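You operate a simulated robot arm through the tools that you are given. There is no shell and no other tool.

You are at the controls of a simulated robot arm. One attempt, no reset.

JOB
Take the can of red paint out of the bath and warm the blue paint in it to 30 C.
Fine: the red paint stands on the bench and is not warmed; the blue paint stays in the bath, the ready lamp lit; leave the third can.
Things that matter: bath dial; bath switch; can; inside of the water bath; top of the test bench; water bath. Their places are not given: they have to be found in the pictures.

Only the result counts: the job must be done as asked and must still hold three seconds after the hand-in. Knocking over, shifting, dropping, spilling or breaking anything else fails it.

ROBOT AND FRAMES
A 7-joint arm with a two-finger parallel gripper, fixed in place. Base frame: the origin is at the foot of the arm, x ahead of it, y to its left, z up; the work surface is at about z = 880. Units: mm, rad, N and s.
Its first joint turns from -2.897 to 2.897 rad. Payload 4.4 kg.
The tool frame sits at the grasp point between the pads (the TCP): z along the fingers, y along the line on which they close. The tips reach 23 mm beyond it. The gripper opens to 94 mm. The fingers are 38 mm wide and 10 mm thick; the gripper's body (54 by 96 mm) begins 39 mm behind the TCP.
Orientation is that of the tool frame in the base frame, as a unit quaternion [w, x, y, z]. With the fingers straight down and closing along the base's y, the tool's x points along the base's -x, its y along +y and its z along -z.

CONTROLS
- The arm moves only by the tool move_arm. Its argument "rows" is a list of rows, each a list of 6 numbers: the shift along the tool's x, y, z in units of 20 mm (1.0 is 20 mm), then the turn, a rotation vector about the tool's x, y, z in units of 5 degrees (1.0 is 5 degrees). In form: [[tx, ty, tz, ax, ay, az], ...]. A call has 1 to 20 rows; each row shifts and turns the commanded pose from where the row before left it, along the tool's axes as they then stand. "fingers" is the finger opening in mm, from 0 to 94, set as the call begins (left out, the last holds). A call with a number of a shift or a turn outside -1 to 1 is refused whole. Rows are played at 5 a second. More than 50 mm and 0.15 rad between two rows, or a gripper value outside its range, and nothing of the call is played. A pose out of reach is approached as far as the arm can. The call stops where the force on the tool passes 90 N (or 10 N more than at its start, if that is more) or the arm is blocked; 0.2 s more then pass. The fingers move at their own pace (about 72 mm/s each) and stop on an object; they squeeze with about 36 N. The grip force told is the motor's: it shows also when the fingers shut on nothing. Time passes only in rows, and 0.2 s behind the last, so rows that do not move let the fingers close. The reply holds the time, the measured pose of the TCP, the force on the tool along the base axes, the opening and the grip force, in the units named above and with some noise, with the torque about the TCP (base axes, N m) and any sound that the robot's microphone picked up.
- Cameras (640 x 400 px; columns grow to the right, rows downward): "scene" is fixed at [220.8, 498.8, 1631.2]; the picture's right is [-0.81, -0.58, 0.00], its down [-0.31, 0.43, -0.85] and it looks along [0.49, -0.69, -0.53] (base axes); focal length 309 px, centre (320, 200). "wrist" rides on the gripper at [86, 16, -74] in the tool frame; the picture's right is [-0.18, 0.98, 0.00], its down [-0.58, -0.11, -0.81] and it looks along [-0.79, -0.15, 0.59] (tool axes); focal length 243 px, centre (320, 200).
- capture(camera): a new picture of that camera. The clock stands still meanwhile.
- probe_pixels(camera, pixels): for up to 12 pixels [column, row] of the newest picture of that camera ("zoom" is the newest enlarged one), the place [x, y, z] in the base frame of the surface seen there, good to about 2 mm. The clock stands still meanwhile.
- enlarge(camera, box): a new picture of the part [left, top, right, bottom] of that camera's present view, enlarged. The clock stands still meanwhile.
- finish_job(): hands the job in; it is judged then, once.

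Unless the task says otherwise, let go and move clear before handing in.

The tools are called as a command line: name --pt "numbers of a row" for each row, then --argument value for the rest, lists and objects as JSON in quotes. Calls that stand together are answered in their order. move_arm: Moves the arm, as the interface text tells. Its arguments: {"type":"object","properties":{"rows":{"type":"array","items":{"type":"array","items":{"type":"number"}}},"fingers":{"type":"number"}},"required":["rows"]} The other tools are called the same way: capture (camera) takes a picture; probe_pixels (camera, pixels) gives the place of the surface under pixels of a picture; enlarge (camera, box) takes an enlarged picture of a part of a camera's view; finish_job () hands the job in.

At the start:

```text
time_s: 0.0
tool_pos: [771.3, 241.1, 1275.0]
tcp_rot: [0.0, 0.0, 1.0, 0.0]
force: [-0.3, -0.4, -0.4]
moment: [-0.01, 0.0, 0.0]
opening: 93.8
grip_force: 0.0
```

scene: 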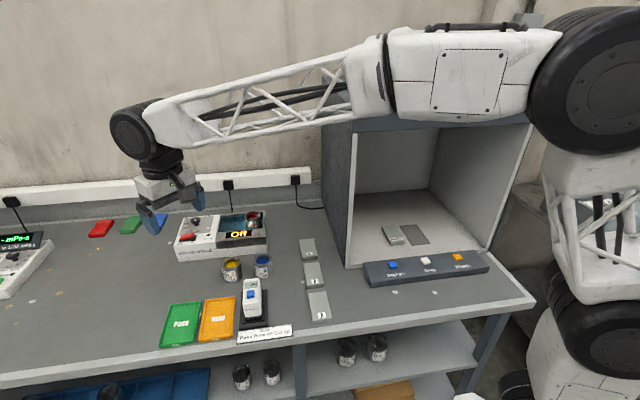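
wrist: 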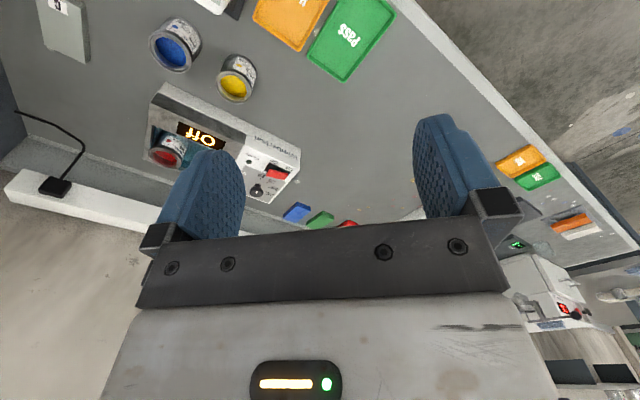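

The scene picture shows a water bath near (222,235) with the red can inside it, a display reading "Off", and blue and yellow cans in front at (262,265) and (231,268). I'll enlarge both views to study the bath, dial and switch.

enlarge --camera "scene" --box '[160, 195, 320, 295]'

enlarge --camera "wrist" --box '[120, 0, 320, 220]'

```text
4.00 times, centred on (240, 245) of scene
```

zoom: 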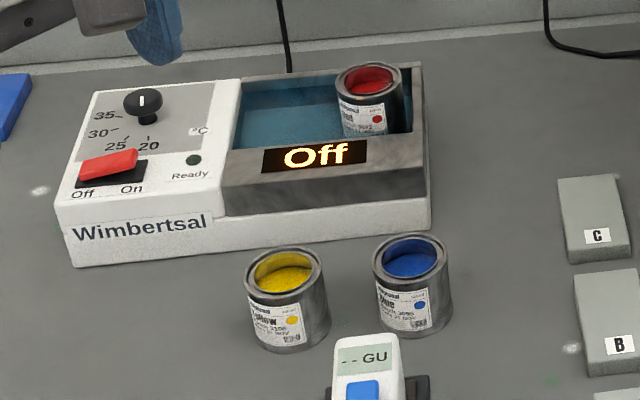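

```text
1.82 times, centred on (220, 110) of wrist
```

zoom: 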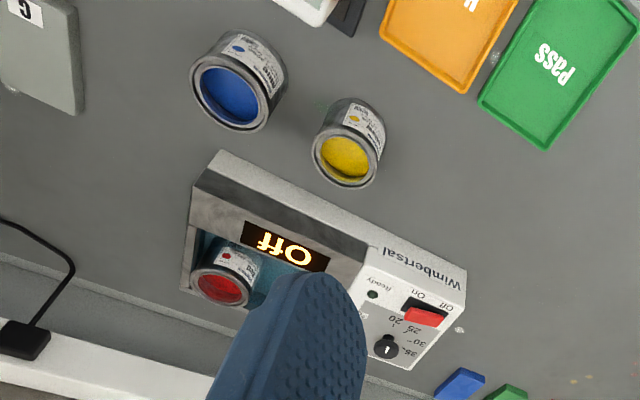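

The zoom shows the bath with a knob (145,100), red rocker (108,165), ready lamp (193,160), and the red can in the tank's right corner. I'll enlarge the scene again and probe these spots.

enlarge --camera "scene" --box '[160, 195, 320, 295]'

probe_pixels --camera "zoom" --pixels '[[143, 98], [147, 120], [108, 160], [132, 176], [85, 180], [193, 160], [148, 145], [117, 145], [97, 132], [105, 115], [100, 85], [235, 82]]'

probe_pixels --camera "zoom" --pixels '[[370, 80], [340, 78], [403, 80], [372, 66], [365, 100], [290, 110], [240, 82], [420, 70], [425, 180], [225, 185], [222, 212], [60, 205]]'

probe_pixels --camera "zoom" --pixels '[[410, 265], [375, 258], [449, 256], [410, 238], [412, 280], [412, 335], [285, 280], [246, 272], [322, 268], [284, 250], [285, 350], [440, 330]]'

```text
4.00 times, centred on (240, 245) of scene
```

zoom: 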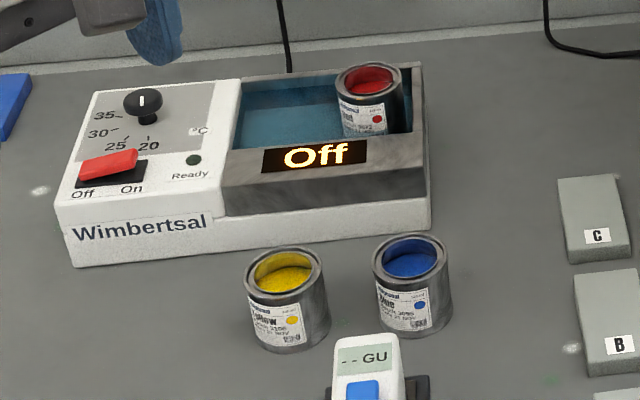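

```text
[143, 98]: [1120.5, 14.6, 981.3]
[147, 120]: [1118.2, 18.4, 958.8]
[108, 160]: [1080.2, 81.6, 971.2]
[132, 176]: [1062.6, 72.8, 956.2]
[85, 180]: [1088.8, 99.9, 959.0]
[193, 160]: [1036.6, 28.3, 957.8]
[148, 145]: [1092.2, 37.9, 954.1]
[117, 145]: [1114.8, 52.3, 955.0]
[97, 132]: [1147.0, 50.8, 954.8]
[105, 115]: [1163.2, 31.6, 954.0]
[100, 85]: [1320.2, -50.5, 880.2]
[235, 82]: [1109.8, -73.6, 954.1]
```

```text
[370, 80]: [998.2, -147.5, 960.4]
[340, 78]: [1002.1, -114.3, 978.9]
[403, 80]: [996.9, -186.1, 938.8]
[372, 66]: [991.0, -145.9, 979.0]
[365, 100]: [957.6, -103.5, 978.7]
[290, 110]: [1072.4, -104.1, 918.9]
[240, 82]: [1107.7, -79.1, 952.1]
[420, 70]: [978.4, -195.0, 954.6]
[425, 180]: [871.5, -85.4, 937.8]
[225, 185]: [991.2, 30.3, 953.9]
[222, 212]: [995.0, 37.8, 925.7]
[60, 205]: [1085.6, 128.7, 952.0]
```

```text
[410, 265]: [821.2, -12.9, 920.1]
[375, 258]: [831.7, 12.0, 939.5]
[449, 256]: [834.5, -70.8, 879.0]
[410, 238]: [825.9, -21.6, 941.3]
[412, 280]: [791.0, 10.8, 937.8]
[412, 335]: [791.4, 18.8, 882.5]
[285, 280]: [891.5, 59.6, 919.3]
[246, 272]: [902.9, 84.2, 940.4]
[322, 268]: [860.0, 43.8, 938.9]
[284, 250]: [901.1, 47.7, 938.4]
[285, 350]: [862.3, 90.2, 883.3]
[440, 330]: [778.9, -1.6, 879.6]
```

The probes place the knob near (1120,15), the rocker near (1080,80), the red can near (975,-130) with its rim at z≈979, and the blue can near (815,-5) with its rim at z≈940. Next I'll zoom closer on the knob and switch, and look at the cans from the wrist.

enlarge --camera "scene" --box '[172, 210, 220, 250]'

enlarge --camera "wrist" --box '[230, 130, 310, 210]'

probe_pixels --camera "zoom" --pixels '[[320, 200], [200, 200], [400, 200], [320, 300]]'

```text
10.00 times, centred on (196, 230) of scene
```

zoom: 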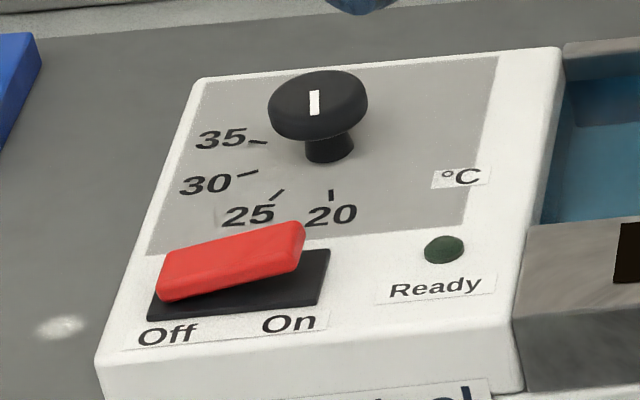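

```text
5.00 times, centred on (270, 170) of wrist
```

zoom: 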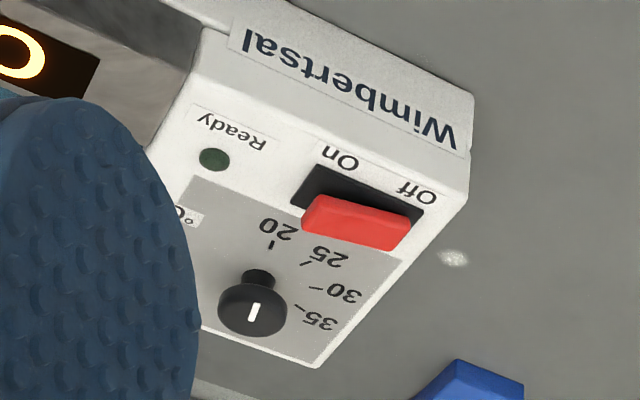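

```text
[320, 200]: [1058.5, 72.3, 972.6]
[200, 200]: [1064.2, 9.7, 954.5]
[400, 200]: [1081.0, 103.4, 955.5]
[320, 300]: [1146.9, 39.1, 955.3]
```

The rocker is down on the Off side (left) and raised on the On side, and the knob is a mushroom cap with a white pointer that seems to aim at 20. I'll re-zoom the scene and probe the ticks, pointer ends and rocker.

enlarge --camera "scene" --box '[172, 210, 220, 250]'

probe_pixels --camera "zoom" --pixels '[[331, 189], [331, 200], [284, 190], [273, 200], [257, 171], [238, 176], [265, 143], [250, 141], [314, 92], [314, 114], [330, 158], [318, 75]]'

probe_pixels --camera "zoom" --pixels '[[272, 100], [364, 95], [316, 122], [318, 80], [165, 285], [296, 245], [300, 228], [165, 265], [325, 255], [320, 300], [150, 318], [444, 250]]'

enlarge --camera "scene" --box '[212, 200, 276, 250]'

probe_pixels --camera "zoom" --pixels '[[20, 60], [450, 30], [460, 220], [60, 220], [60, 100], [410, 160], [280, 160], [100, 180], [260, 90], [400, 100], [440, 120], [420, 60]]'

```text
10.00 times, centred on (196, 230) of scene
```

zoom: 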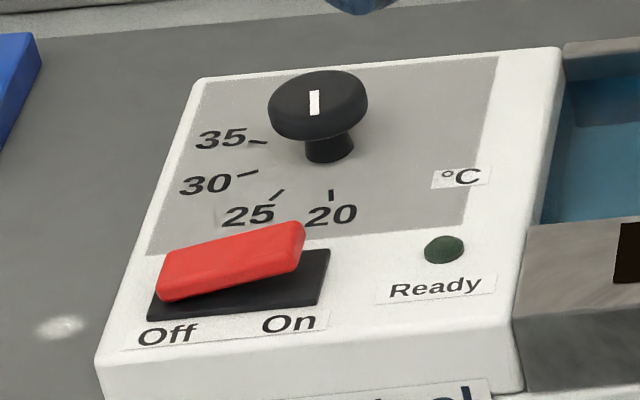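

```text
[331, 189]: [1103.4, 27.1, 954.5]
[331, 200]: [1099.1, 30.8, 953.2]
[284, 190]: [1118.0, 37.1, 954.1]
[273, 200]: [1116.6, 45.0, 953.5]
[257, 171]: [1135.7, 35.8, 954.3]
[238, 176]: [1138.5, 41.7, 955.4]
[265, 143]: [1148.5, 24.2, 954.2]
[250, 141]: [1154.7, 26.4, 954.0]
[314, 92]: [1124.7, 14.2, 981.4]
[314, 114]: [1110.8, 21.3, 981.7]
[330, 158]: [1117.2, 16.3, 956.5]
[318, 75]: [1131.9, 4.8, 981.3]
```

```text
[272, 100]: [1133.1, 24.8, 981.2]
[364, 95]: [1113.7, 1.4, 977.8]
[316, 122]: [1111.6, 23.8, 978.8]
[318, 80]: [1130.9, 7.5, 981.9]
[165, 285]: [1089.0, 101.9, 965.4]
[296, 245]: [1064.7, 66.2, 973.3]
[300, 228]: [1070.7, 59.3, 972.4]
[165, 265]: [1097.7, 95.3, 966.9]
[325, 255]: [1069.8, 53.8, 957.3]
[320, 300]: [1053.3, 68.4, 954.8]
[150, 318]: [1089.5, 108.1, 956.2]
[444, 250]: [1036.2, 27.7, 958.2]
```

```text
8.00 times, centred on (244, 225) of scene
```

zoom: 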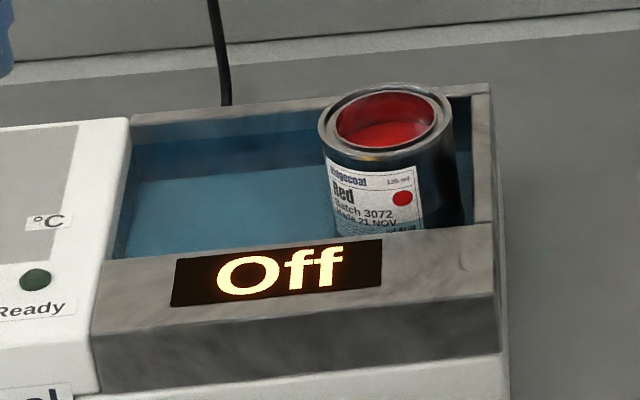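

```text
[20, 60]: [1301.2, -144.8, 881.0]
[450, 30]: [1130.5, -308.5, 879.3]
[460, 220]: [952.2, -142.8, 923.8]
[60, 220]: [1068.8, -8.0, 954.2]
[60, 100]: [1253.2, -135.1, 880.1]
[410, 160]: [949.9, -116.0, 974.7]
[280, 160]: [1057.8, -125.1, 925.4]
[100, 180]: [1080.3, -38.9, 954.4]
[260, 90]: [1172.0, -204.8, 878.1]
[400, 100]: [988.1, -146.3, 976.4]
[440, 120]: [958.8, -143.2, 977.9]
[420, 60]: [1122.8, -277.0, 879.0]
```

The ticks sit around a pivot near (1122,14), with 20 at about 144° and 30 at about 60°, and the pointer (about 147°) is now at 20. So it needs roughly -85° about vertical. Next I'll measure the can rims and the tank walls.

probe_pixels --camera "zoom" --pixels '[[322, 122], [385, 86], [446, 116], [385, 148], [345, 95], [340, 145], [425, 145], [432, 96], [350, 235], [440, 225], [470, 105], [480, 200]]'

probe_pixels --camera "zoom" --pixels '[[120, 255], [132, 125], [136, 118], [470, 88], [485, 90], [492, 290], [475, 225], [488, 225], [100, 265], [95, 330], [250, 110], [110, 250]]'

enlarge --camera "scene" --box '[212, 245, 284, 290]'

```text
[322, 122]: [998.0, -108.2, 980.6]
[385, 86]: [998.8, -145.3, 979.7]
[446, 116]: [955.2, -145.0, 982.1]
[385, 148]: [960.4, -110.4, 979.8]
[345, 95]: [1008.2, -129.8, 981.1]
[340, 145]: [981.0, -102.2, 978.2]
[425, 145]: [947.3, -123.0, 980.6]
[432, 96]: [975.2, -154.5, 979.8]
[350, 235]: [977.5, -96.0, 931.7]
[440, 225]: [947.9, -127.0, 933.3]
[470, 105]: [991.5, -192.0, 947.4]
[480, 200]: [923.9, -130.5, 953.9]
```

```text
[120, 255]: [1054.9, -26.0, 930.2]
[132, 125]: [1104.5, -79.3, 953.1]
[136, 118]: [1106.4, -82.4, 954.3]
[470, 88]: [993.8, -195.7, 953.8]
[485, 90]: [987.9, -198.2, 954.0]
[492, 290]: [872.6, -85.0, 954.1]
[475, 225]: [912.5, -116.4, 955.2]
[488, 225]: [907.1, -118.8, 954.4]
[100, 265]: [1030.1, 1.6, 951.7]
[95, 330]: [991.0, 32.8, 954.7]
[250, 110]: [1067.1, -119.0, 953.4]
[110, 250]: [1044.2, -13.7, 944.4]
```

```text
8.89 times, centred on (248, 268) of scene
```

zoom: 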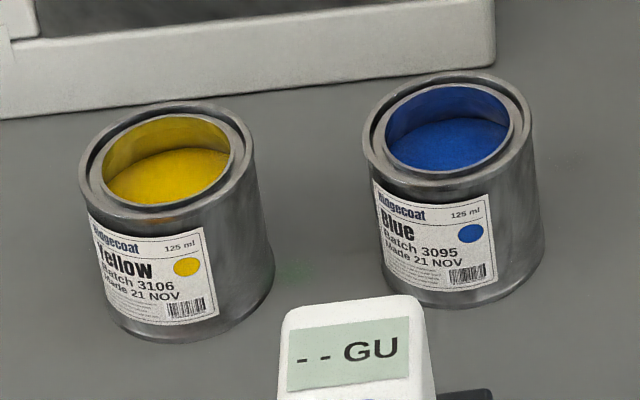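

The red can is centred near (977,-128) with radius about 29 and rim z≈980, and the bath is yawed 45°. Next I'll probe the blue and yellow rims in this zoom, then the bench free space and the cabinet.

probe_pixels --camera "zoom" --pixels '[[366, 135], [450, 78], [532, 125], [450, 195], [390, 95], [510, 90], [84, 165], [165, 108], [252, 160], [165, 212], [455, 302], [540, 240]]'

probe_pixels --camera "scene" --pixels '[[350, 265], [345, 200], [325, 130], [330, 230], [285, 250], [290, 280], [308, 245], [318, 300], [250, 290], [240, 320], [290, 230], [365, 275]]'

enlarge --camera "scene" --box '[212, 210, 276, 250]'

probe_pixels --camera "zoom" --pixels '[[200, 180], [200, 172], [150, 175], [440, 150], [460, 155], [430, 158], [440, 250], [300, 250], [300, 160], [250, 150], [150, 130], [200, 110]]'

```text
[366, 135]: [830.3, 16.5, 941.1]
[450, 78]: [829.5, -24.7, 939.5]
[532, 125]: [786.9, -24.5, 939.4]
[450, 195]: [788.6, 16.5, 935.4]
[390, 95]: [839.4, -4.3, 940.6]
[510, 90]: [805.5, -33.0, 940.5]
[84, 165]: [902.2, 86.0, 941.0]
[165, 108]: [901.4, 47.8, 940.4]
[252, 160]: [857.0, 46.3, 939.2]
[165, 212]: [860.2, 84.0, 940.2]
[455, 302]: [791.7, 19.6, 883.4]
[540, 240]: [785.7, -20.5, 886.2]
```

```text
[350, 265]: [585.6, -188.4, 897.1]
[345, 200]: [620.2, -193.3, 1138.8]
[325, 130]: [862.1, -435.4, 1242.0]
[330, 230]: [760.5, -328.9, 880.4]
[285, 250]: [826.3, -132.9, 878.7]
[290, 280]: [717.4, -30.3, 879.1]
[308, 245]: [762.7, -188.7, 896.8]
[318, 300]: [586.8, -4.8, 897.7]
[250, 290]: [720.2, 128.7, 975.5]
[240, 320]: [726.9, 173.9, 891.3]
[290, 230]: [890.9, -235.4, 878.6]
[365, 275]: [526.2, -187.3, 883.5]
```

```text
10.00 times, centred on (244, 230) of scene
```

zoom: 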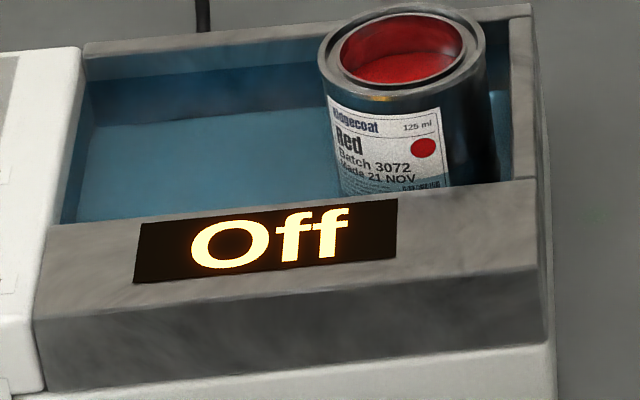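

```text
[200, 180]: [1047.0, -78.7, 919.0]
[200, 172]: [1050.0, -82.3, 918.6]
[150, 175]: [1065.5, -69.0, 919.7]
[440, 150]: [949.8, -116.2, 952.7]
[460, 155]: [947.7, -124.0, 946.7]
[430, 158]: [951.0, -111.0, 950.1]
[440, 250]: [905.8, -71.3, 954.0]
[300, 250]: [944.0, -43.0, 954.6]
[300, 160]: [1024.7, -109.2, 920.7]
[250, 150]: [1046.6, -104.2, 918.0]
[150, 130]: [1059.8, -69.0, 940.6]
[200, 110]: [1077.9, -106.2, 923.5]
```

Blue is at (809,-4) and yellow at (880,66), both with radius about 30 and rim z≈940. The cabinet is well to the right, and the bench around (850,-150) is free. I'll yaw the tool +45° so the fingers close front-to-back of the bath, and start moving above the red can.

move_arm --pt "0 0 0 0 0 -1" --pt "0 0 0 0 0 -1" --pt "0 0 0 0 0 -1" --pt "0 0 0 0 0 -1" --pt "0 0 0 0 0 -1" --pt "0 0 0 0 0 -1" --pt "0 0 0 0 0 -1" --pt "0 0 0 0 0 -1" --pt "0 0 0 0 0 -1" --pt "0.27 -0.97 0.39 0 0 0" --pt "0.27 -0.97 0.39 0 0 0" --pt "0.27 -0.97 0.39 0 0 0" --pt "0.27 -0.97 0.39 0 0 0" --pt "0.27 -0.97 0.39 0 0 0" --pt "0.27 -0.97 0.39 0 0 0" --pt "0.27 -0.97 0.39 0 0 0" --pt "0.27 -0.97 0.39 0 0 0" --pt "0.27 -0.97 0.39 0 0 0" --pt "0.27 -0.97 0.39 0 0 0" --pt "0.27 -0.97 0.39 0 0 0" --fingers 94

```text
time_s: 4.2
tool_pos: [879.6, 47.2, 1191.4]
tcp_rot: [0.0, -0.383, 0.924, 0.0]
force: [-0.4, -0.5, 0.1]
moment: [0.0, -0.03, 0.01]
opening: 94.0
grip_force: 0.1
```

The yaw came out as planned at (879.6,47.2,1191). I'll continue to above the red can.

move_arm --pt "0.27 -0.97 0.39 0 0 0" --pt "0.27 -0.97 0.39 0 0 0" --pt "0.27 -0.97 0.39 0 0 0" --pt "0.27 -0.97 0.39 0 0 0" --pt "0.27 -0.97 0.39 0 0 0" --pt "0.27 -0.97 0.39 0 0 0" --pt "0.27 -0.97 0.39 0 0 0" --pt "0.27 -0.97 0.39 0 0 0" --pt "0.27 -0.97 0.39 0 0 0" --pt "0.27 -0.97 0.39 0 0 0"

capture --camera "wrist"

capture --camera "scene"

```text
time_s: 6.4
tool_pos: [980.6, -128.7, 1112.7]
tcp_rot: [0.0, -0.382, 0.924, 0.0]
force: [-0.7, -0.2, 0.8]
moment: [0.04, -0.01, 0.0]
opening: 93.9
grip_force: 0.1
```

```text
taken
```

wrist: 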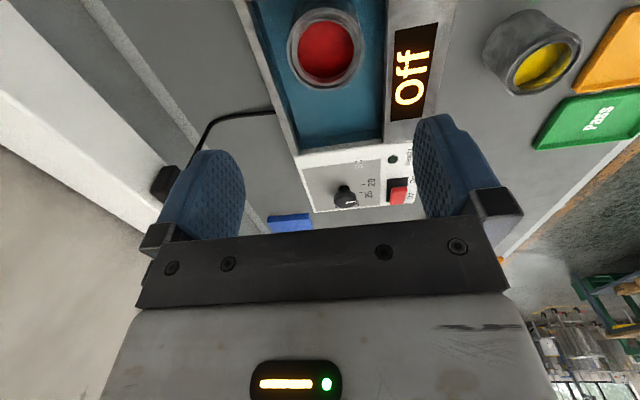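

```text
taken
```

scene: 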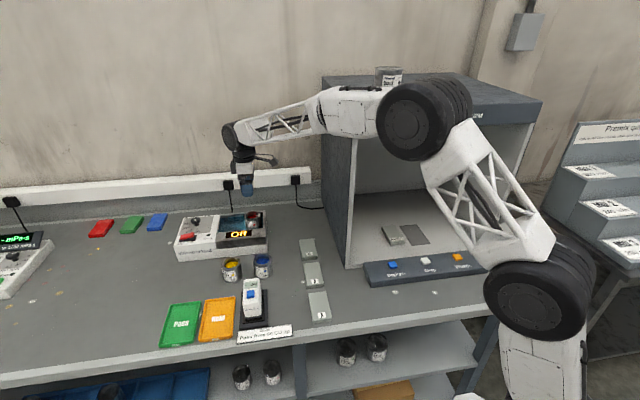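

The arm reached (980.6,-128.7,1112.7) with the tool vertical, and the wrist view shows the red can at (327,48) and the tank from above. I'll probe the rim and walls there, and check the elbow against the cabinet and the can on top of it at (388,75).

probe_pixels --camera "scene" --pixels '[[388, 75], [420, 115], [340, 85], [400, 110], [470, 145], [300, 115], [375, 95], [350, 85], [345, 110], [330, 95], [450, 75], [325, 80]]'

enlarge --camera "wrist" --box '[220, 0, 460, 150]'

probe_pixels --camera "zoom" --pixels '[[182, 130], [285, 30], [380, 130], [285, 230], [210, 60], [360, 60], [215, 200], [355, 200], [130, 100], [195, 350], [435, 350], [445, 100]]'

```text
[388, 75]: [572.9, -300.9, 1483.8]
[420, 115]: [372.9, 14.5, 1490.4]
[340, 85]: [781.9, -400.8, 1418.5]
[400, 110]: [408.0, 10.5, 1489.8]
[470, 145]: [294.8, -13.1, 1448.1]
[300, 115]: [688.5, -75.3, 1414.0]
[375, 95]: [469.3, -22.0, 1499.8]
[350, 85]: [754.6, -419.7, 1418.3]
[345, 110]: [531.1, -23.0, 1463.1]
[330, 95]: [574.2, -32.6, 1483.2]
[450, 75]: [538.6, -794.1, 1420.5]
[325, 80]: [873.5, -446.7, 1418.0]
```

```text
2.67 times, centred on (340, 75) of wrist
```

zoom: 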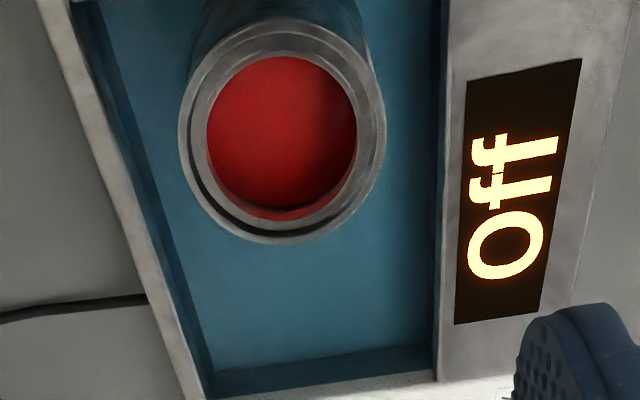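

```text
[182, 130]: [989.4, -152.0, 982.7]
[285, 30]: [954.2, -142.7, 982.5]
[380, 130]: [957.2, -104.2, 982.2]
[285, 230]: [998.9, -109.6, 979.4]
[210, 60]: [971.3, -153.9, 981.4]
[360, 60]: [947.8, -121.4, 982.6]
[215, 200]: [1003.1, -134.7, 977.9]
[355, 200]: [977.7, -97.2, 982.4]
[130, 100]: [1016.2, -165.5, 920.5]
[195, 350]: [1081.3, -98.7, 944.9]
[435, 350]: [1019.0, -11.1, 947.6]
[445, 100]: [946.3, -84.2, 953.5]
```

The cabinet top is at z≈1418 and the arm clears it for now. The red can is centred near (976,-127), and the tank runs 728 to 836 front-to-back, so there is finger room on both sides. I'll lower to just above the can and check alignment.

move_arm --pt "0.06 0.08 0.9 0 0 0" --pt "0.06 0.08 0.9 0 0 0" --pt "0 0 0.9 0 0 0" --pt "0 0 0.9 0 0 0" --pt "0 0 0.9 0 0 0" --pt "0 0 0.4 0 0 0" --fingers 82

capture --camera "scene"

enlarge --camera "scene" --box '[212, 180, 292, 240]'

capture --camera "wrist"

```text
time_s: 7.8
tool_pos: [976.4, -126.9, 1012.6]
tcp_rot: [-0.001, -0.384, 0.923, 0.0]
force: [-0.4, -0.6, 0.0]
moment: [0.0, 0.0, -0.01]
opening: 81.9
grip_force: 0.1
```

```text
taken
```

scene: 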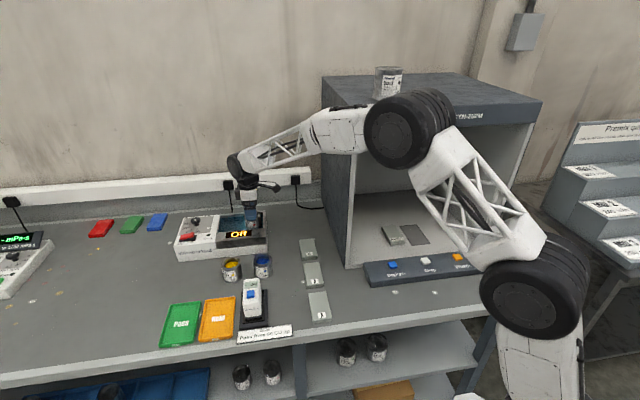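

```text
6.67 times, centred on (252, 210) of scene
```

zoom: 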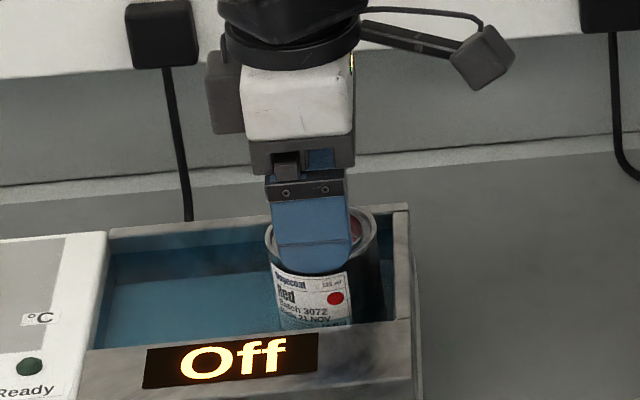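

```text
taken
```

wrist: 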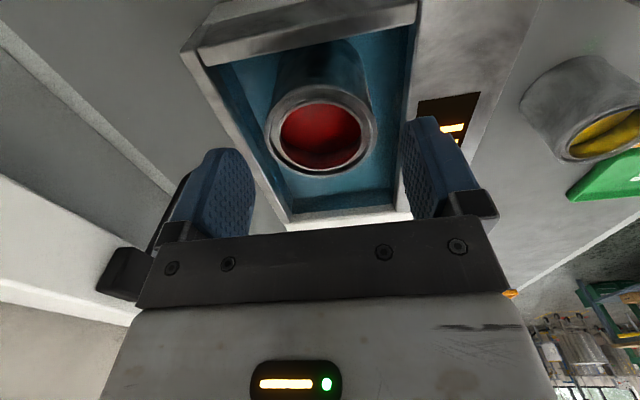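

The fingers straddle the red can properly at TCP (976,-127,1012). Before descending I'll check the forearm's clearance from the cabinet.

probe_pixels --camera "scene" --pixels '[[310, 130], [320, 130], [340, 130], [340, 112], [345, 148], [365, 108], [360, 150], [400, 130], [325, 118], [330, 160], [352, 200], [323, 78]]'

enlarge --camera "scene" --box '[290, 60, 450, 170]'

```text
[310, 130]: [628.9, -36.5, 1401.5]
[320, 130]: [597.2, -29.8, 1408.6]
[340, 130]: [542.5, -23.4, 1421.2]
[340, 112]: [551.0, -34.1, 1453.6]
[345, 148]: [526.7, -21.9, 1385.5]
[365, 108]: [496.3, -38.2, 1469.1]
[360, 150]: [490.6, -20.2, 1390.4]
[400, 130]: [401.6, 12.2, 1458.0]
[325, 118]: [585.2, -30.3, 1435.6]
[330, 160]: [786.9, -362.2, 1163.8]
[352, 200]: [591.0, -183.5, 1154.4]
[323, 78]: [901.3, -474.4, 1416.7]
```

```text
3.64 times, centred on (370, 115) of scene
```

zoom: 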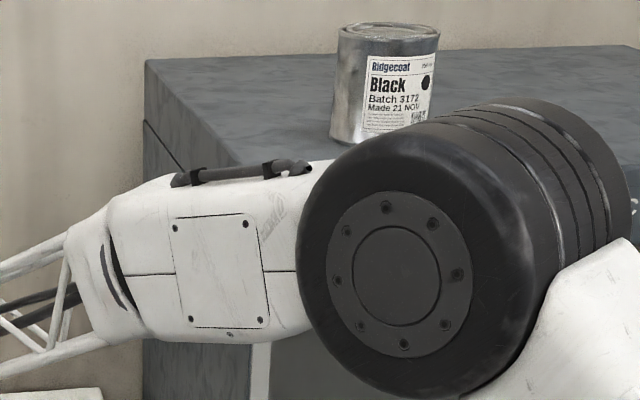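

The forearm clears the cabinet by several centimetres. I'll descend to z≈976, with the tips just below the tank rim and free on both sides, then close on the red can.

move_arm --pt "0 0 0.6 0 0 0" --pt "0 0 0.6 0 0 0" --pt "0 0 0.6 0 0 0" --pt "0 0 0 0 0 0"

move_arm --pt "0 0 0 0 0 0" --pt "0 0 0 0 0 0" --pt "0 0 0 0 0 0" --pt "0 0 0 0 0 0" --fingers 45

enlarge --camera "scene" --box '[212, 180, 292, 240]'

```text
time_s: 8.8
tool_pos: [975.2, -125.3, 977.9]
tcp_rot: [0.0, -0.382, 0.924, 0.0]
force: [-3.6, -3.1, 11.3]
moment: [0.26, 0.54, 0.25]
opening: 81.9
grip_force: 0.1
```

```text
time_s: 9.8
tool_pos: [976.1, -124.9, 976.6]
tcp_rot: [0.0, -0.383, 0.924, 0.0]
force: [-0.4, -0.6, -0.2]
moment: [0.04, -0.01, 0.0]
opening: 60.9
grip_force: 36.0
```

```text
6.67 times, centred on (252, 210) of scene
```

zoom: 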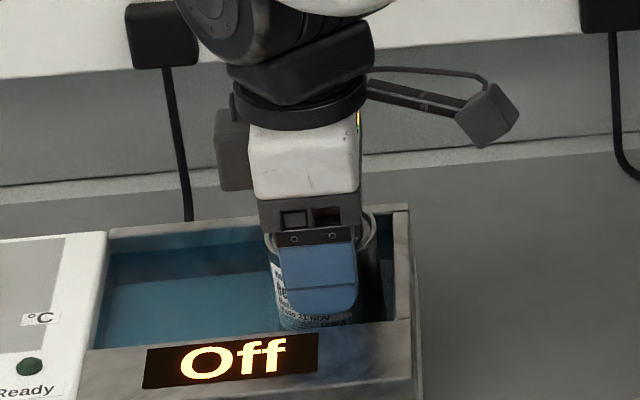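

The fingers closed on the red can at 60.9 mm with 36 N. The brief 11 N before closing was light rim contact and is now gone. I'll lift straight up.

move_arm --pt "0 0 -0.3 0 0 0" --pt "0 0 -0.5 0 0 0" --pt "0 0 -0.7 0 0 0" --pt "0 0 -0.7 0 0 0" --pt "0 0 -0.7 0 0 0" --pt "0 0 -0.7 0 0 0" --pt "0 0 -0.7 0 0 0"

capture --camera "scene"

enlarge --camera "scene" --box '[170, 170, 330, 270]'

probe_pixels --camera "zoom" --pixels '[[385, 190], [355, 190], [530, 285], [515, 280], [515, 330], [450, 300], [410, 345], [470, 340]]'

```text
time_s: 11.4
tool_pos: [975.1, -126.7, 1061.8]
tcp_rot: [0.0, -0.382, 0.924, 0.0]
force: [0.6, 0.5, -2.2]
moment: [-0.02, 0.03, 0.01]
opening: 61.0
grip_force: 35.9
```

```text
taken
```

scene: 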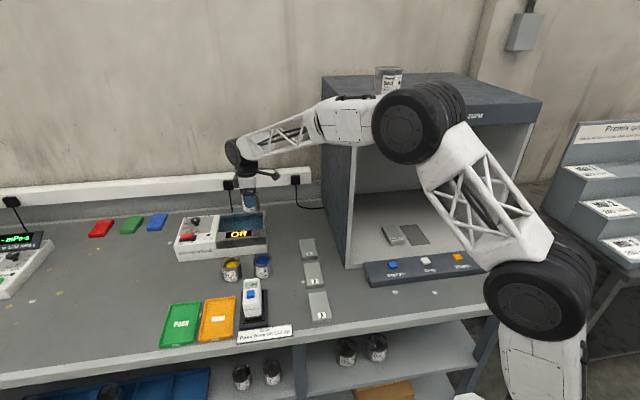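

```text
4.00 times, centred on (250, 220) of scene
```

zoom: 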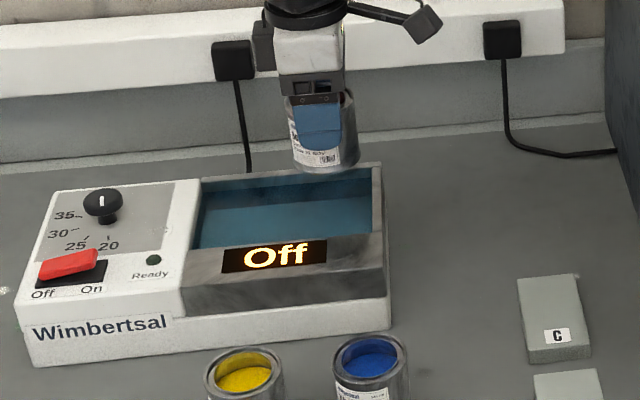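

```text
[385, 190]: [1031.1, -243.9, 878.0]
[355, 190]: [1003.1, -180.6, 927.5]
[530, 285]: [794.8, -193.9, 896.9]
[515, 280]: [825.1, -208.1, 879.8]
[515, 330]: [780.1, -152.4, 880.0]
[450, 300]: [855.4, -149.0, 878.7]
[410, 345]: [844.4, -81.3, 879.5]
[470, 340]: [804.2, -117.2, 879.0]
```

The red can is held (about 2 N of weight), its bottom at z≈1005. The bench spot near (815,-110) is clear of block C (edge at u≈432) and the bath. I'll carry it there and lower it to just above the bench.

move_arm --pt "0.3 0.4 0 0 0 0" --pt "0.6 0.7 0 0 0 0" --pt "0.7 0.9 0 0 0 0" --pt "0.7 0.9 0 0 0 0" --pt "0.7 0.9 0 0 0 0" --pt "0.7 0.9 0 0 0 0" --pt "0.7 0.8 0 0 0 0" --pt "0.5 0.5 0 0 0 0" --pt "0.2 0.26 0 0 0 0" --pt "0 0 0.4 0 0 0" --pt "0 0 0.7 0 0 0" --pt "0 0 0.8 0 0 0" --pt "0 0 0.8 0 0 0" --pt "0 0 0.8 0 0 0" --pt "0 0 0.8 0 0 0" --pt "0 0 0.7 0 0 0" --pt "0 0 0.5 0 0 0" --pt "0 0 0 0 0 0"

capture --camera "scene"

enlarge --camera "scene" --box '[200, 190, 340, 290]'

```text
time_s: 15.2
tool_pos: [815.4, -109.4, 952.6]
tcp_rot: [0.0, -0.383, 0.924, 0.0]
force: [0.3, 0.5, -1.4]
moment: [0.02, -0.02, 0.0]
opening: 60.9
grip_force: 36.0
```

```text
taken
```

scene: 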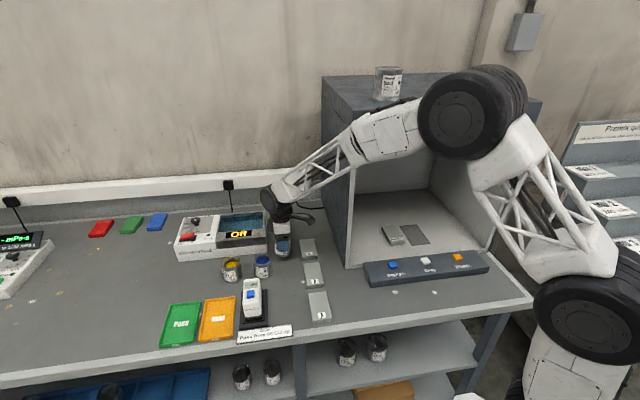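

```text
4.00 times, centred on (270, 240) of scene
```

zoom: 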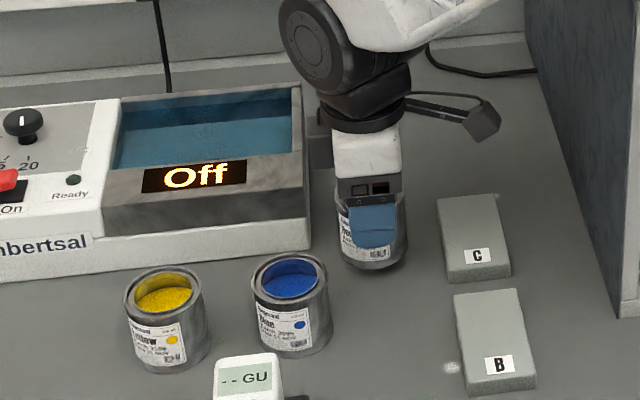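

The red can hangs about 16 mm above the clear bench at (815,-109). I'll lower it slowly until it just touches.

move_arm --pt "0 0 0.35 0 0 0" --pt "0 0 0.25 0 0 0" --pt "0 0 0.1 0 0 0" --pt "0 0 0 0 0 0"

```text
time_s: 16.2
tool_pos: [813.6, -109.5, 939.0]
tcp_rot: [0.0, -0.382, 0.924, 0.0]
force: [-0.6, 0.5, -0.7]
moment: [-0.03, -0.02, 0.01]
opening: 61.1
grip_force: 35.9
```

move_arm --pt "0 0 0.06 0 0 0" --pt "0 0 0 0 0 0"

move_arm --pt "0 0 0.06 0 0 0" --pt "0 0 0 0 0 0"

```text
time_s: 16.8
tool_pos: [815.9, -109.5, 937.9]
tcp_rot: [0.0, -0.383, 0.924, 0.0]
force: [0.1, 0.8, -1.8]
moment: [0.01, 0.0, -0.01]
opening: 61.1
grip_force: 35.6
```

```text
time_s: 17.4
tool_pos: [814.0, -110.2, 936.1]
tcp_rot: [-0.001, -0.383, 0.924, -0.001]
force: [-0.4, -0.1, -1.5]
moment: [0.02, 0.01, 0.0]
opening: 61.0
grip_force: 36.4
```

The force is still about -1.5 N, so the can has not touched the bench yet. I'll keep lowering in 1.2 mm steps and watch for the force to reverse.

move_arm --pt "0 0 0.06 0 0 0" --pt "0 0 0 0 0 0"

enlarge --camera "scene" --box '[260, 220, 310, 260]'

```text
time_s: 18.0
tool_pos: [815.6, -110.0, 935.4]
tcp_rot: [0.0, -0.382, 0.924, 0.0]
force: [-0.1, 0.6, -2.3]
moment: [-0.02, 0.01, -0.01]
opening: 60.8
grip_force: 35.6
```

```text
10.00 times, centred on (285, 240) of scene
```

zoom: 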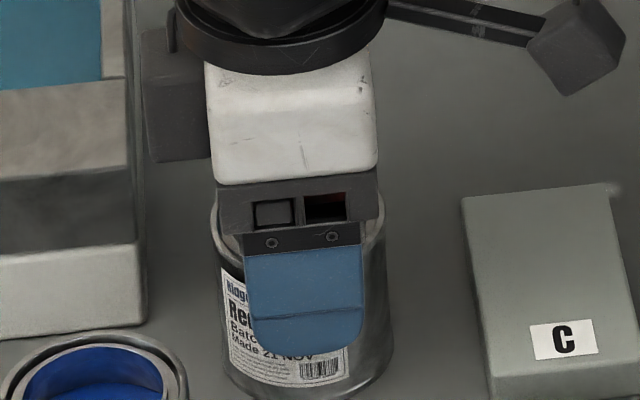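

probe_pixels --camera "zoom" --pixels '[[376, 215], [216, 205], [360, 385], [300, 392], [385, 340], [400, 300], [240, 375], [225, 385]]'

move_arm --pt "0 0 0.06 0 0 0" --pt "0 0 0 0 0 0"

```text
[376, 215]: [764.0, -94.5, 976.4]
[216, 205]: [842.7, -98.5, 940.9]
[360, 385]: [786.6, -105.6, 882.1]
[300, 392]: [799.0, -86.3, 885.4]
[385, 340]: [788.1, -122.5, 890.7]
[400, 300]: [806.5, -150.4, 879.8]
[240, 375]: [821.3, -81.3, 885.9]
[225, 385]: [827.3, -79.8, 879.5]
```

```text
time_s: 18.6
tool_pos: [816.0, -109.0, 935.6]
tcp_rot: [0.0, -0.382, 0.924, 0.001]
force: [0.3, -0.2, 1.1]
moment: [-0.05, 0.02, 0.03]
opening: 60.7
grip_force: 35.8
```

The force flipped to +1.1 N, so the can now rests on the bench. I'll open the fingers and rise straight up.

move_arm --pt "0 0 0 0 0 0" --pt "0 0 0 0 0 0" --pt "0 0 -0.5 0 0 0" --pt "0 0 -0.8 0 0 0" --pt "0 0 -1 0 0 0" --pt "0 0 -1 0 0 0" --pt "0 0 -1 0 0 0" --fingers 86

capture --camera "scene"

enlarge --camera "scene" --box '[160, 190, 320, 290]'

capture --camera "wrist"

```text
time_s: 20.2
tool_pos: [814.8, -111.2, 1022.0]
tcp_rot: [0.0, -0.382, 0.924, 0.0]
force: [-0.3, -0.7, -0.8]
moment: [-0.02, -0.03, -0.01]
opening: 85.8
grip_force: 0.1
```

```text
taken
```

scene: 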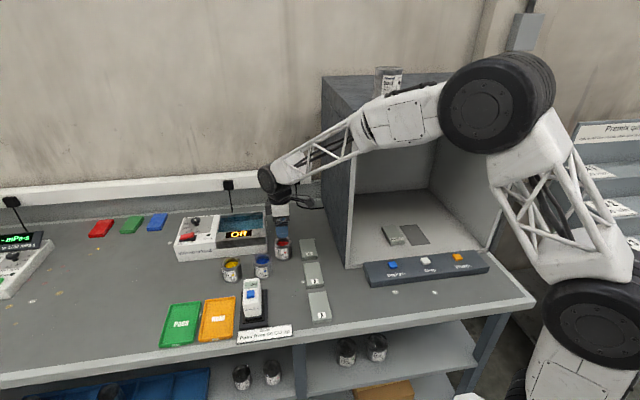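

```text
4.00 times, centred on (240, 240) of scene
```

zoom: 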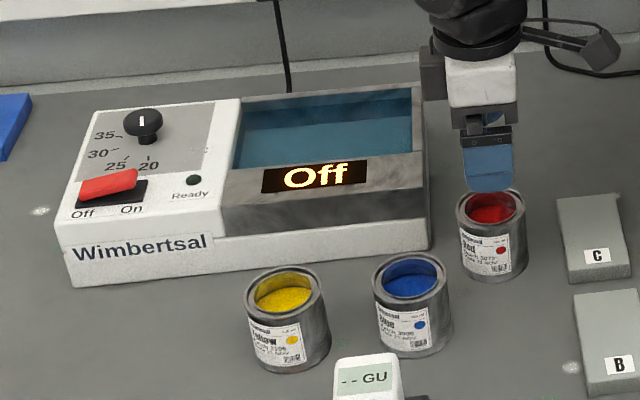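

```text
taken
```

wrist: 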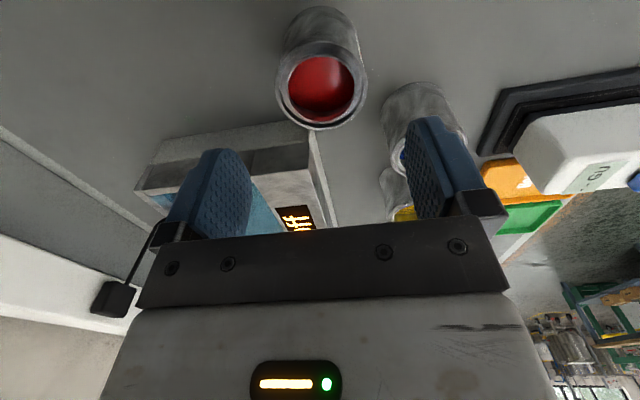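

The red can stands upright at about (815,-110) and nothing else moved. Next I'll move over the blue can at (809,-4) and lower to just above its rim.

move_arm --pt "-0.712 0.794 0 0 0 0" --pt "-0.712 0.794 0 0 0 0" --pt "-0.712 0.794 0 0 0 0" --pt "-0.712 0.794 0 0 0 0" --pt "-0.712 0.794 0 0 0 0" --pt "0 0 0.8 0 0 0" --pt "0 0 0.8 0 0 0" --pt "0 0 0.8 0 0 0" --pt "0 0 0.3 0 0 0" --pt "0 0 0 0 0 0"

enlarge --camera "scene" --box '[212, 220, 292, 290]'

capture --camera "wrist"

```text
time_s: 22.4
tool_pos: [808.8, -2.9, 968.3]
tcp_rot: [0.0, -0.383, 0.924, 0.0]
force: [-0.1, -0.3, -0.4]
moment: [-0.01, -0.01, -0.01]
opening: 86.2
grip_force: 0.0
```

```text
5.71 times, centred on (252, 255) of scene
```

zoom: 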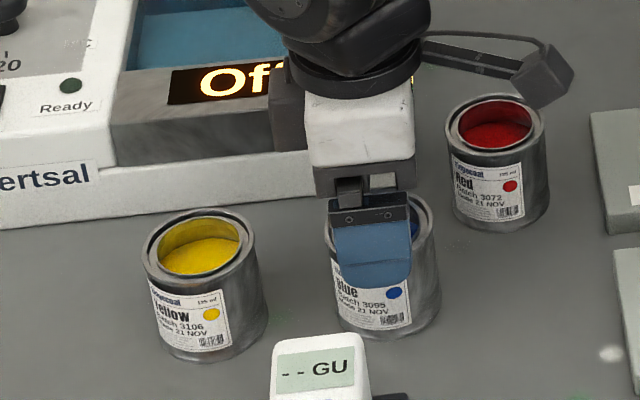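

```text
taken
```

wrist: 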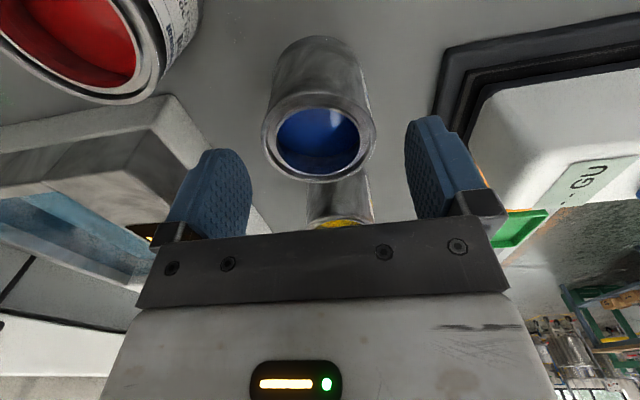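

The fingers straddle the blue can at (808.8,-2.9). I'll quickly check how close the GU device is to the front finger before going down.

probe_pixels --camera "zoom" --pixels '[[320, 340], [275, 350], [365, 345], [395, 396], [370, 380], [372, 280], [340, 275], [410, 240]]'

```text
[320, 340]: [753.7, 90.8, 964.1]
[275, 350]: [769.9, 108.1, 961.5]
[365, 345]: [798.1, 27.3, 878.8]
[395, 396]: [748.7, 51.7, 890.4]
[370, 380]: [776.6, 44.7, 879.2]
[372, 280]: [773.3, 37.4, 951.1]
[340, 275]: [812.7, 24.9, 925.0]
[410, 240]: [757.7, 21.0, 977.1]
```

The GU body (v≈469) and its base (v≈493, z 890) stay clear of the front finger (v≈522). I'll descend to z≈938 and close on the blue can.

move_arm --pt "0 0 0.5 0 0 0" --pt "0 0 0.5 0 0 0" --pt "0 0 0.45 0 0 0" --pt "0 0 0 0 0 0"

move_arm --pt "0 0 0 0 0 0" --pt "0 0 0 0 0 0" --pt "0 0 0 0 0 0" --pt "0 0 0 0 0 0" --fingers 45

```text
time_s: 23.4
tool_pos: [809.7, -2.8, 937.7]
tcp_rot: [-0.001, -0.383, 0.924, 0.0]
force: [0.2, -0.1, 0.1]
moment: [0.0, -0.02, -0.01]
opening: 85.9
grip_force: 0.0
```

```text
time_s: 24.4
tool_pos: [809.5, -2.4, 938.2]
tcp_rot: [-0.001, -0.383, 0.924, 0.001]
force: [-0.2, 0.6, 0.7]
moment: [0.07, 0.04, -0.03]
opening: 61.2
grip_force: 35.6
```

The blue can is gripped (61.2 mm, 35.6 N). I'll lift it straight up about 115 mm, then carry it towards the tank.

move_arm --pt "0 0 -0.3 0 0 0" --pt "0 0 -0.6 0 0 0" --pt "0 0 -0.8 0 0 0" --pt "0 0 -0.8 0 0 0" --pt "0 0 -0.8 0 0 0" --pt "0 0 -0.8 0 0 0" --pt "0 0 -0.8 0 0 0" --pt "0 0 -0.6 0 0 0" --pt "0 0 -0.25 0 0 0" --pt "0 0 0 0 0 0"

move_arm --pt "-0.05 -0.3 0 0 0 0" --pt "-0.1 -0.6 0 0 0 0" --pt "-0.13 -0.85 0 0 0 0" --pt "-0.14 -0.9 0 0 0 0" --pt "-0.14 -0.9 0 0 0 0" --pt "-0.14 -0.9 0 0 0 0" --pt "-0.14 -0.9 0 0 0 0" --pt "-0.14 -0.9 0 0 0 0" --pt "-0.14 -0.9 0 0 0 0" --pt "-0.14 -0.9 0 0 0 0" --pt "-0.14 -0.85 0 0 0 0" --pt "-0.14 -0.7 0 0 0 0" --pt "-0.14 -0.45 0 0 0 0" --pt "-0.09 -0.18 0 0 0 0" --pt "0 0 0 0 0 0"

capture --camera "scene"

enlarge --camera "scene" --box '[160, 170, 320, 280]'

capture --camera "wrist"

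```text
time_s: 26.6
tool_pos: [808.5, -4.3, 1052.8]
tcp_rot: [0.0, -0.383, 0.924, 0.0]
force: [0.8, -0.5, -1.1]
moment: [0.01, 0.0, 0.03]
opening: 60.9
grip_force: 35.9
```

```text
time_s: 29.8
tool_pos: [980.1, -124.7, 1052.7]
tcp_rot: [0.0, -0.384, 0.924, 0.0]
force: [0.3, 0.3, -2.2]
moment: [0.0, -0.01, -0.02]
opening: 61.0
grip_force: 36.5
```

```text
taken
```

scene: 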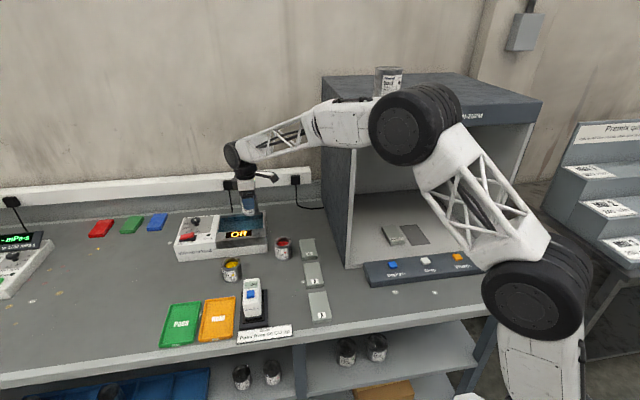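

```text
3.64 times, centred on (240, 225) of scene
```

zoom: 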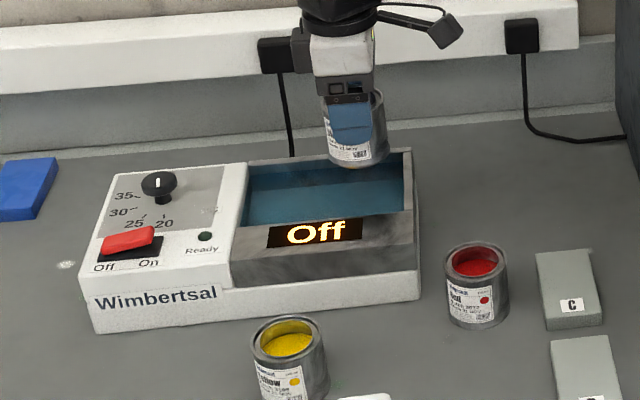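

```text
taken
```

wrist: 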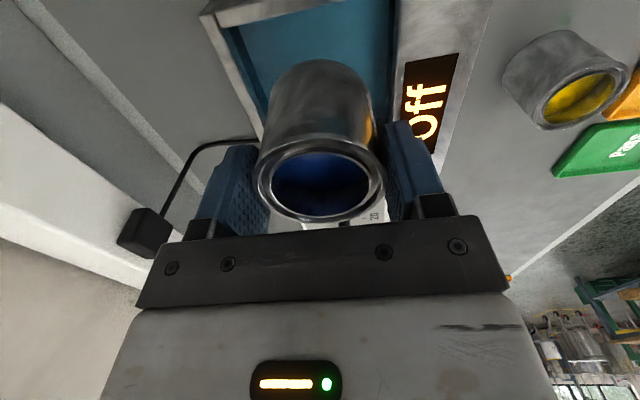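

The blue can hangs over the tank at (980,-125), which is centred front-to-back (v≈781). I'll lower it to a few mm above the tank floor, then go in small steps.

move_arm --pt "0 0 0.4 0 0 0" --pt "0 0 0.6 0 0 0" --pt "0 0 0.7 0 0 0" --pt "0 0 0.7 0 0 0" --pt "0 0 0.6 0 0 0" --pt "0 0 0.3 0 0 0" --pt "0 0 0.1 0 0 0" --pt "0 0 0 0 0 0"

move_arm --pt "0 0 0.1 0 0 0" --pt "0 0 0 0 0 0"

```text
time_s: 31.6
tool_pos: [979.3, -123.2, 984.1]
tcp_rot: [0.0, -0.383, 0.924, 0.001]
force: [-0.4, 0.4, -0.6]
moment: [-0.01, 0.02, -0.02]
opening: 60.9
grip_force: 36.4
```

```text
time_s: 32.2
tool_pos: [979.6, -121.6, 982.6]
tcp_rot: [0.001, -0.383, 0.924, 0.0]
force: [-0.2, 0.0, -1.7]
moment: [-0.02, 0.01, 0.02]
opening: 61.0
grip_force: 36.3
```

move_arm --pt "0 0 0.08 0 0 0" --pt "0 0 0 0 0 0"

move_arm --pt "0 0 0.06 0 0 0" --pt "0 0 0 0 0 0"

move_arm --pt "0 0 0.06 0 0 0" --pt "0 0 0 0 0 0"

```text
time_s: 32.8
tool_pos: [978.8, -122.1, 980.7]
tcp_rot: [0.0, -0.383, 0.924, 0.0]
force: [1.4, -0.8, -1.6]
moment: [0.02, 0.01, 0.02]
opening: 61.2
grip_force: 35.6
```

```text
time_s: 33.4
tool_pos: [979.3, -122.6, 980.1]
tcp_rot: [0.0, -0.384, 0.924, 0.001]
force: [0.2, -0.3, -1.8]
moment: [-0.06, -0.02, -0.01]
opening: 61.2
grip_force: 36.5
```

```text
time_s: 34.0
tool_pos: [979.5, -122.7, 977.5]
tcp_rot: [0.0, -0.382, 0.924, 0.0]
force: [-1.1, 0.1, -0.8]
moment: [-0.02, -0.01, 0.03]
opening: 61.2
grip_force: 35.8
```

There is no clear contact yet (force about -0.8 N), so I'll continue in tiny steps.

move_arm --pt "0 0 0.05 0 0 0" --pt "0 0 0 0 0 0"

move_arm --pt "0 0 0.05 0 0 0" --pt "0 0 0 0 0 0"

```text
time_s: 34.6
tool_pos: [977.8, -123.4, 977.2]
tcp_rot: [0.0, -0.383, 0.924, 0.0]
force: [0.2, -0.2, -0.8]
moment: [0.02, -0.01, -0.02]
opening: 61.0
grip_force: 36.1
```

```text
time_s: 35.2
tool_pos: [978.5, -123.7, 977.8]
tcp_rot: [0.001, -0.383, 0.924, -0.001]
force: [1.7, 1.6, 4.1]
moment: [0.1, 0.09, -0.02]
opening: 61.3
grip_force: 36.2
```

The force rose to +4.1 N, so the blue can is on the tank floor. I'll open modestly to 76 mm, staying inside the tank walls, and then rise.

move_arm --pt "0 0 0 0 0 0" --pt "0 0 0 0 0 0" --pt "0 0 -0.3 0 0 0" --pt "0 0 -0.6 0 0 0" --pt "0 0 -0.8 0 0 0" --pt "0 0 -1 0 0 0" --pt "0 0 -1 0 0 0" --pt "0 0 -1 0 0 0" --pt "0 0 -1 0 0 0" --fingers 76

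capture --camera "scene"

enlarge --camera "scene" --box '[160, 170, 320, 280]'

capture --camera "wrist"

```text
time_s: 37.2
tool_pos: [978.9, -122.8, 1091.4]
tcp_rot: [0.0, -0.383, 0.924, 0.0]
force: [-0.8, 0.9, 0.6]
moment: [0.02, 0.02, -0.02]
opening: 76.3
grip_force: 0.2
```

```text
taken
```

scene: 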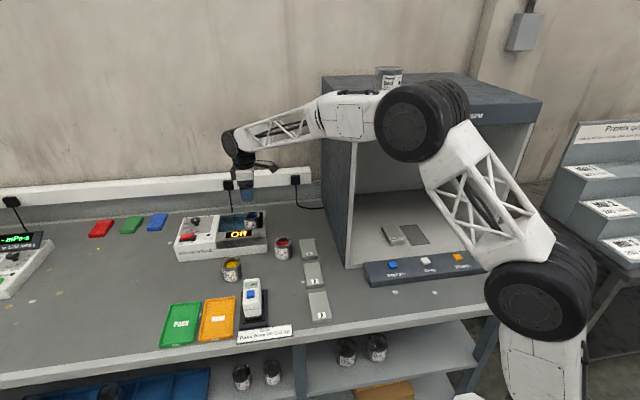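

```text
3.64 times, centred on (240, 225) of scene
```

zoom: 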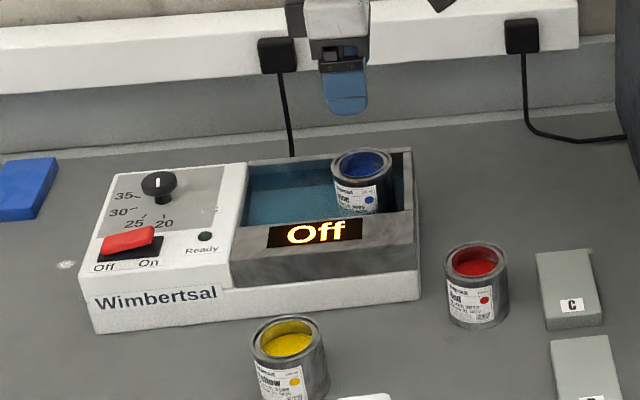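

```text
taken
```

wrist: 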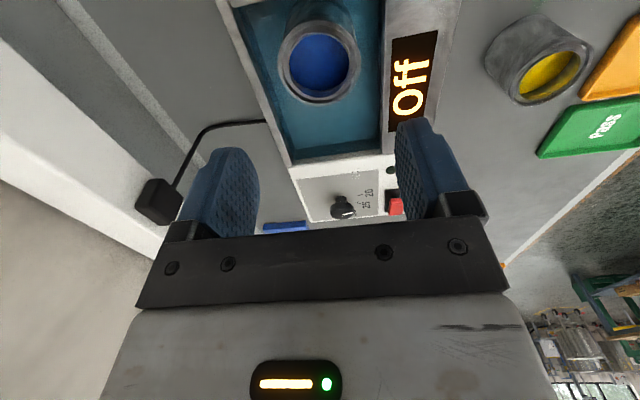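

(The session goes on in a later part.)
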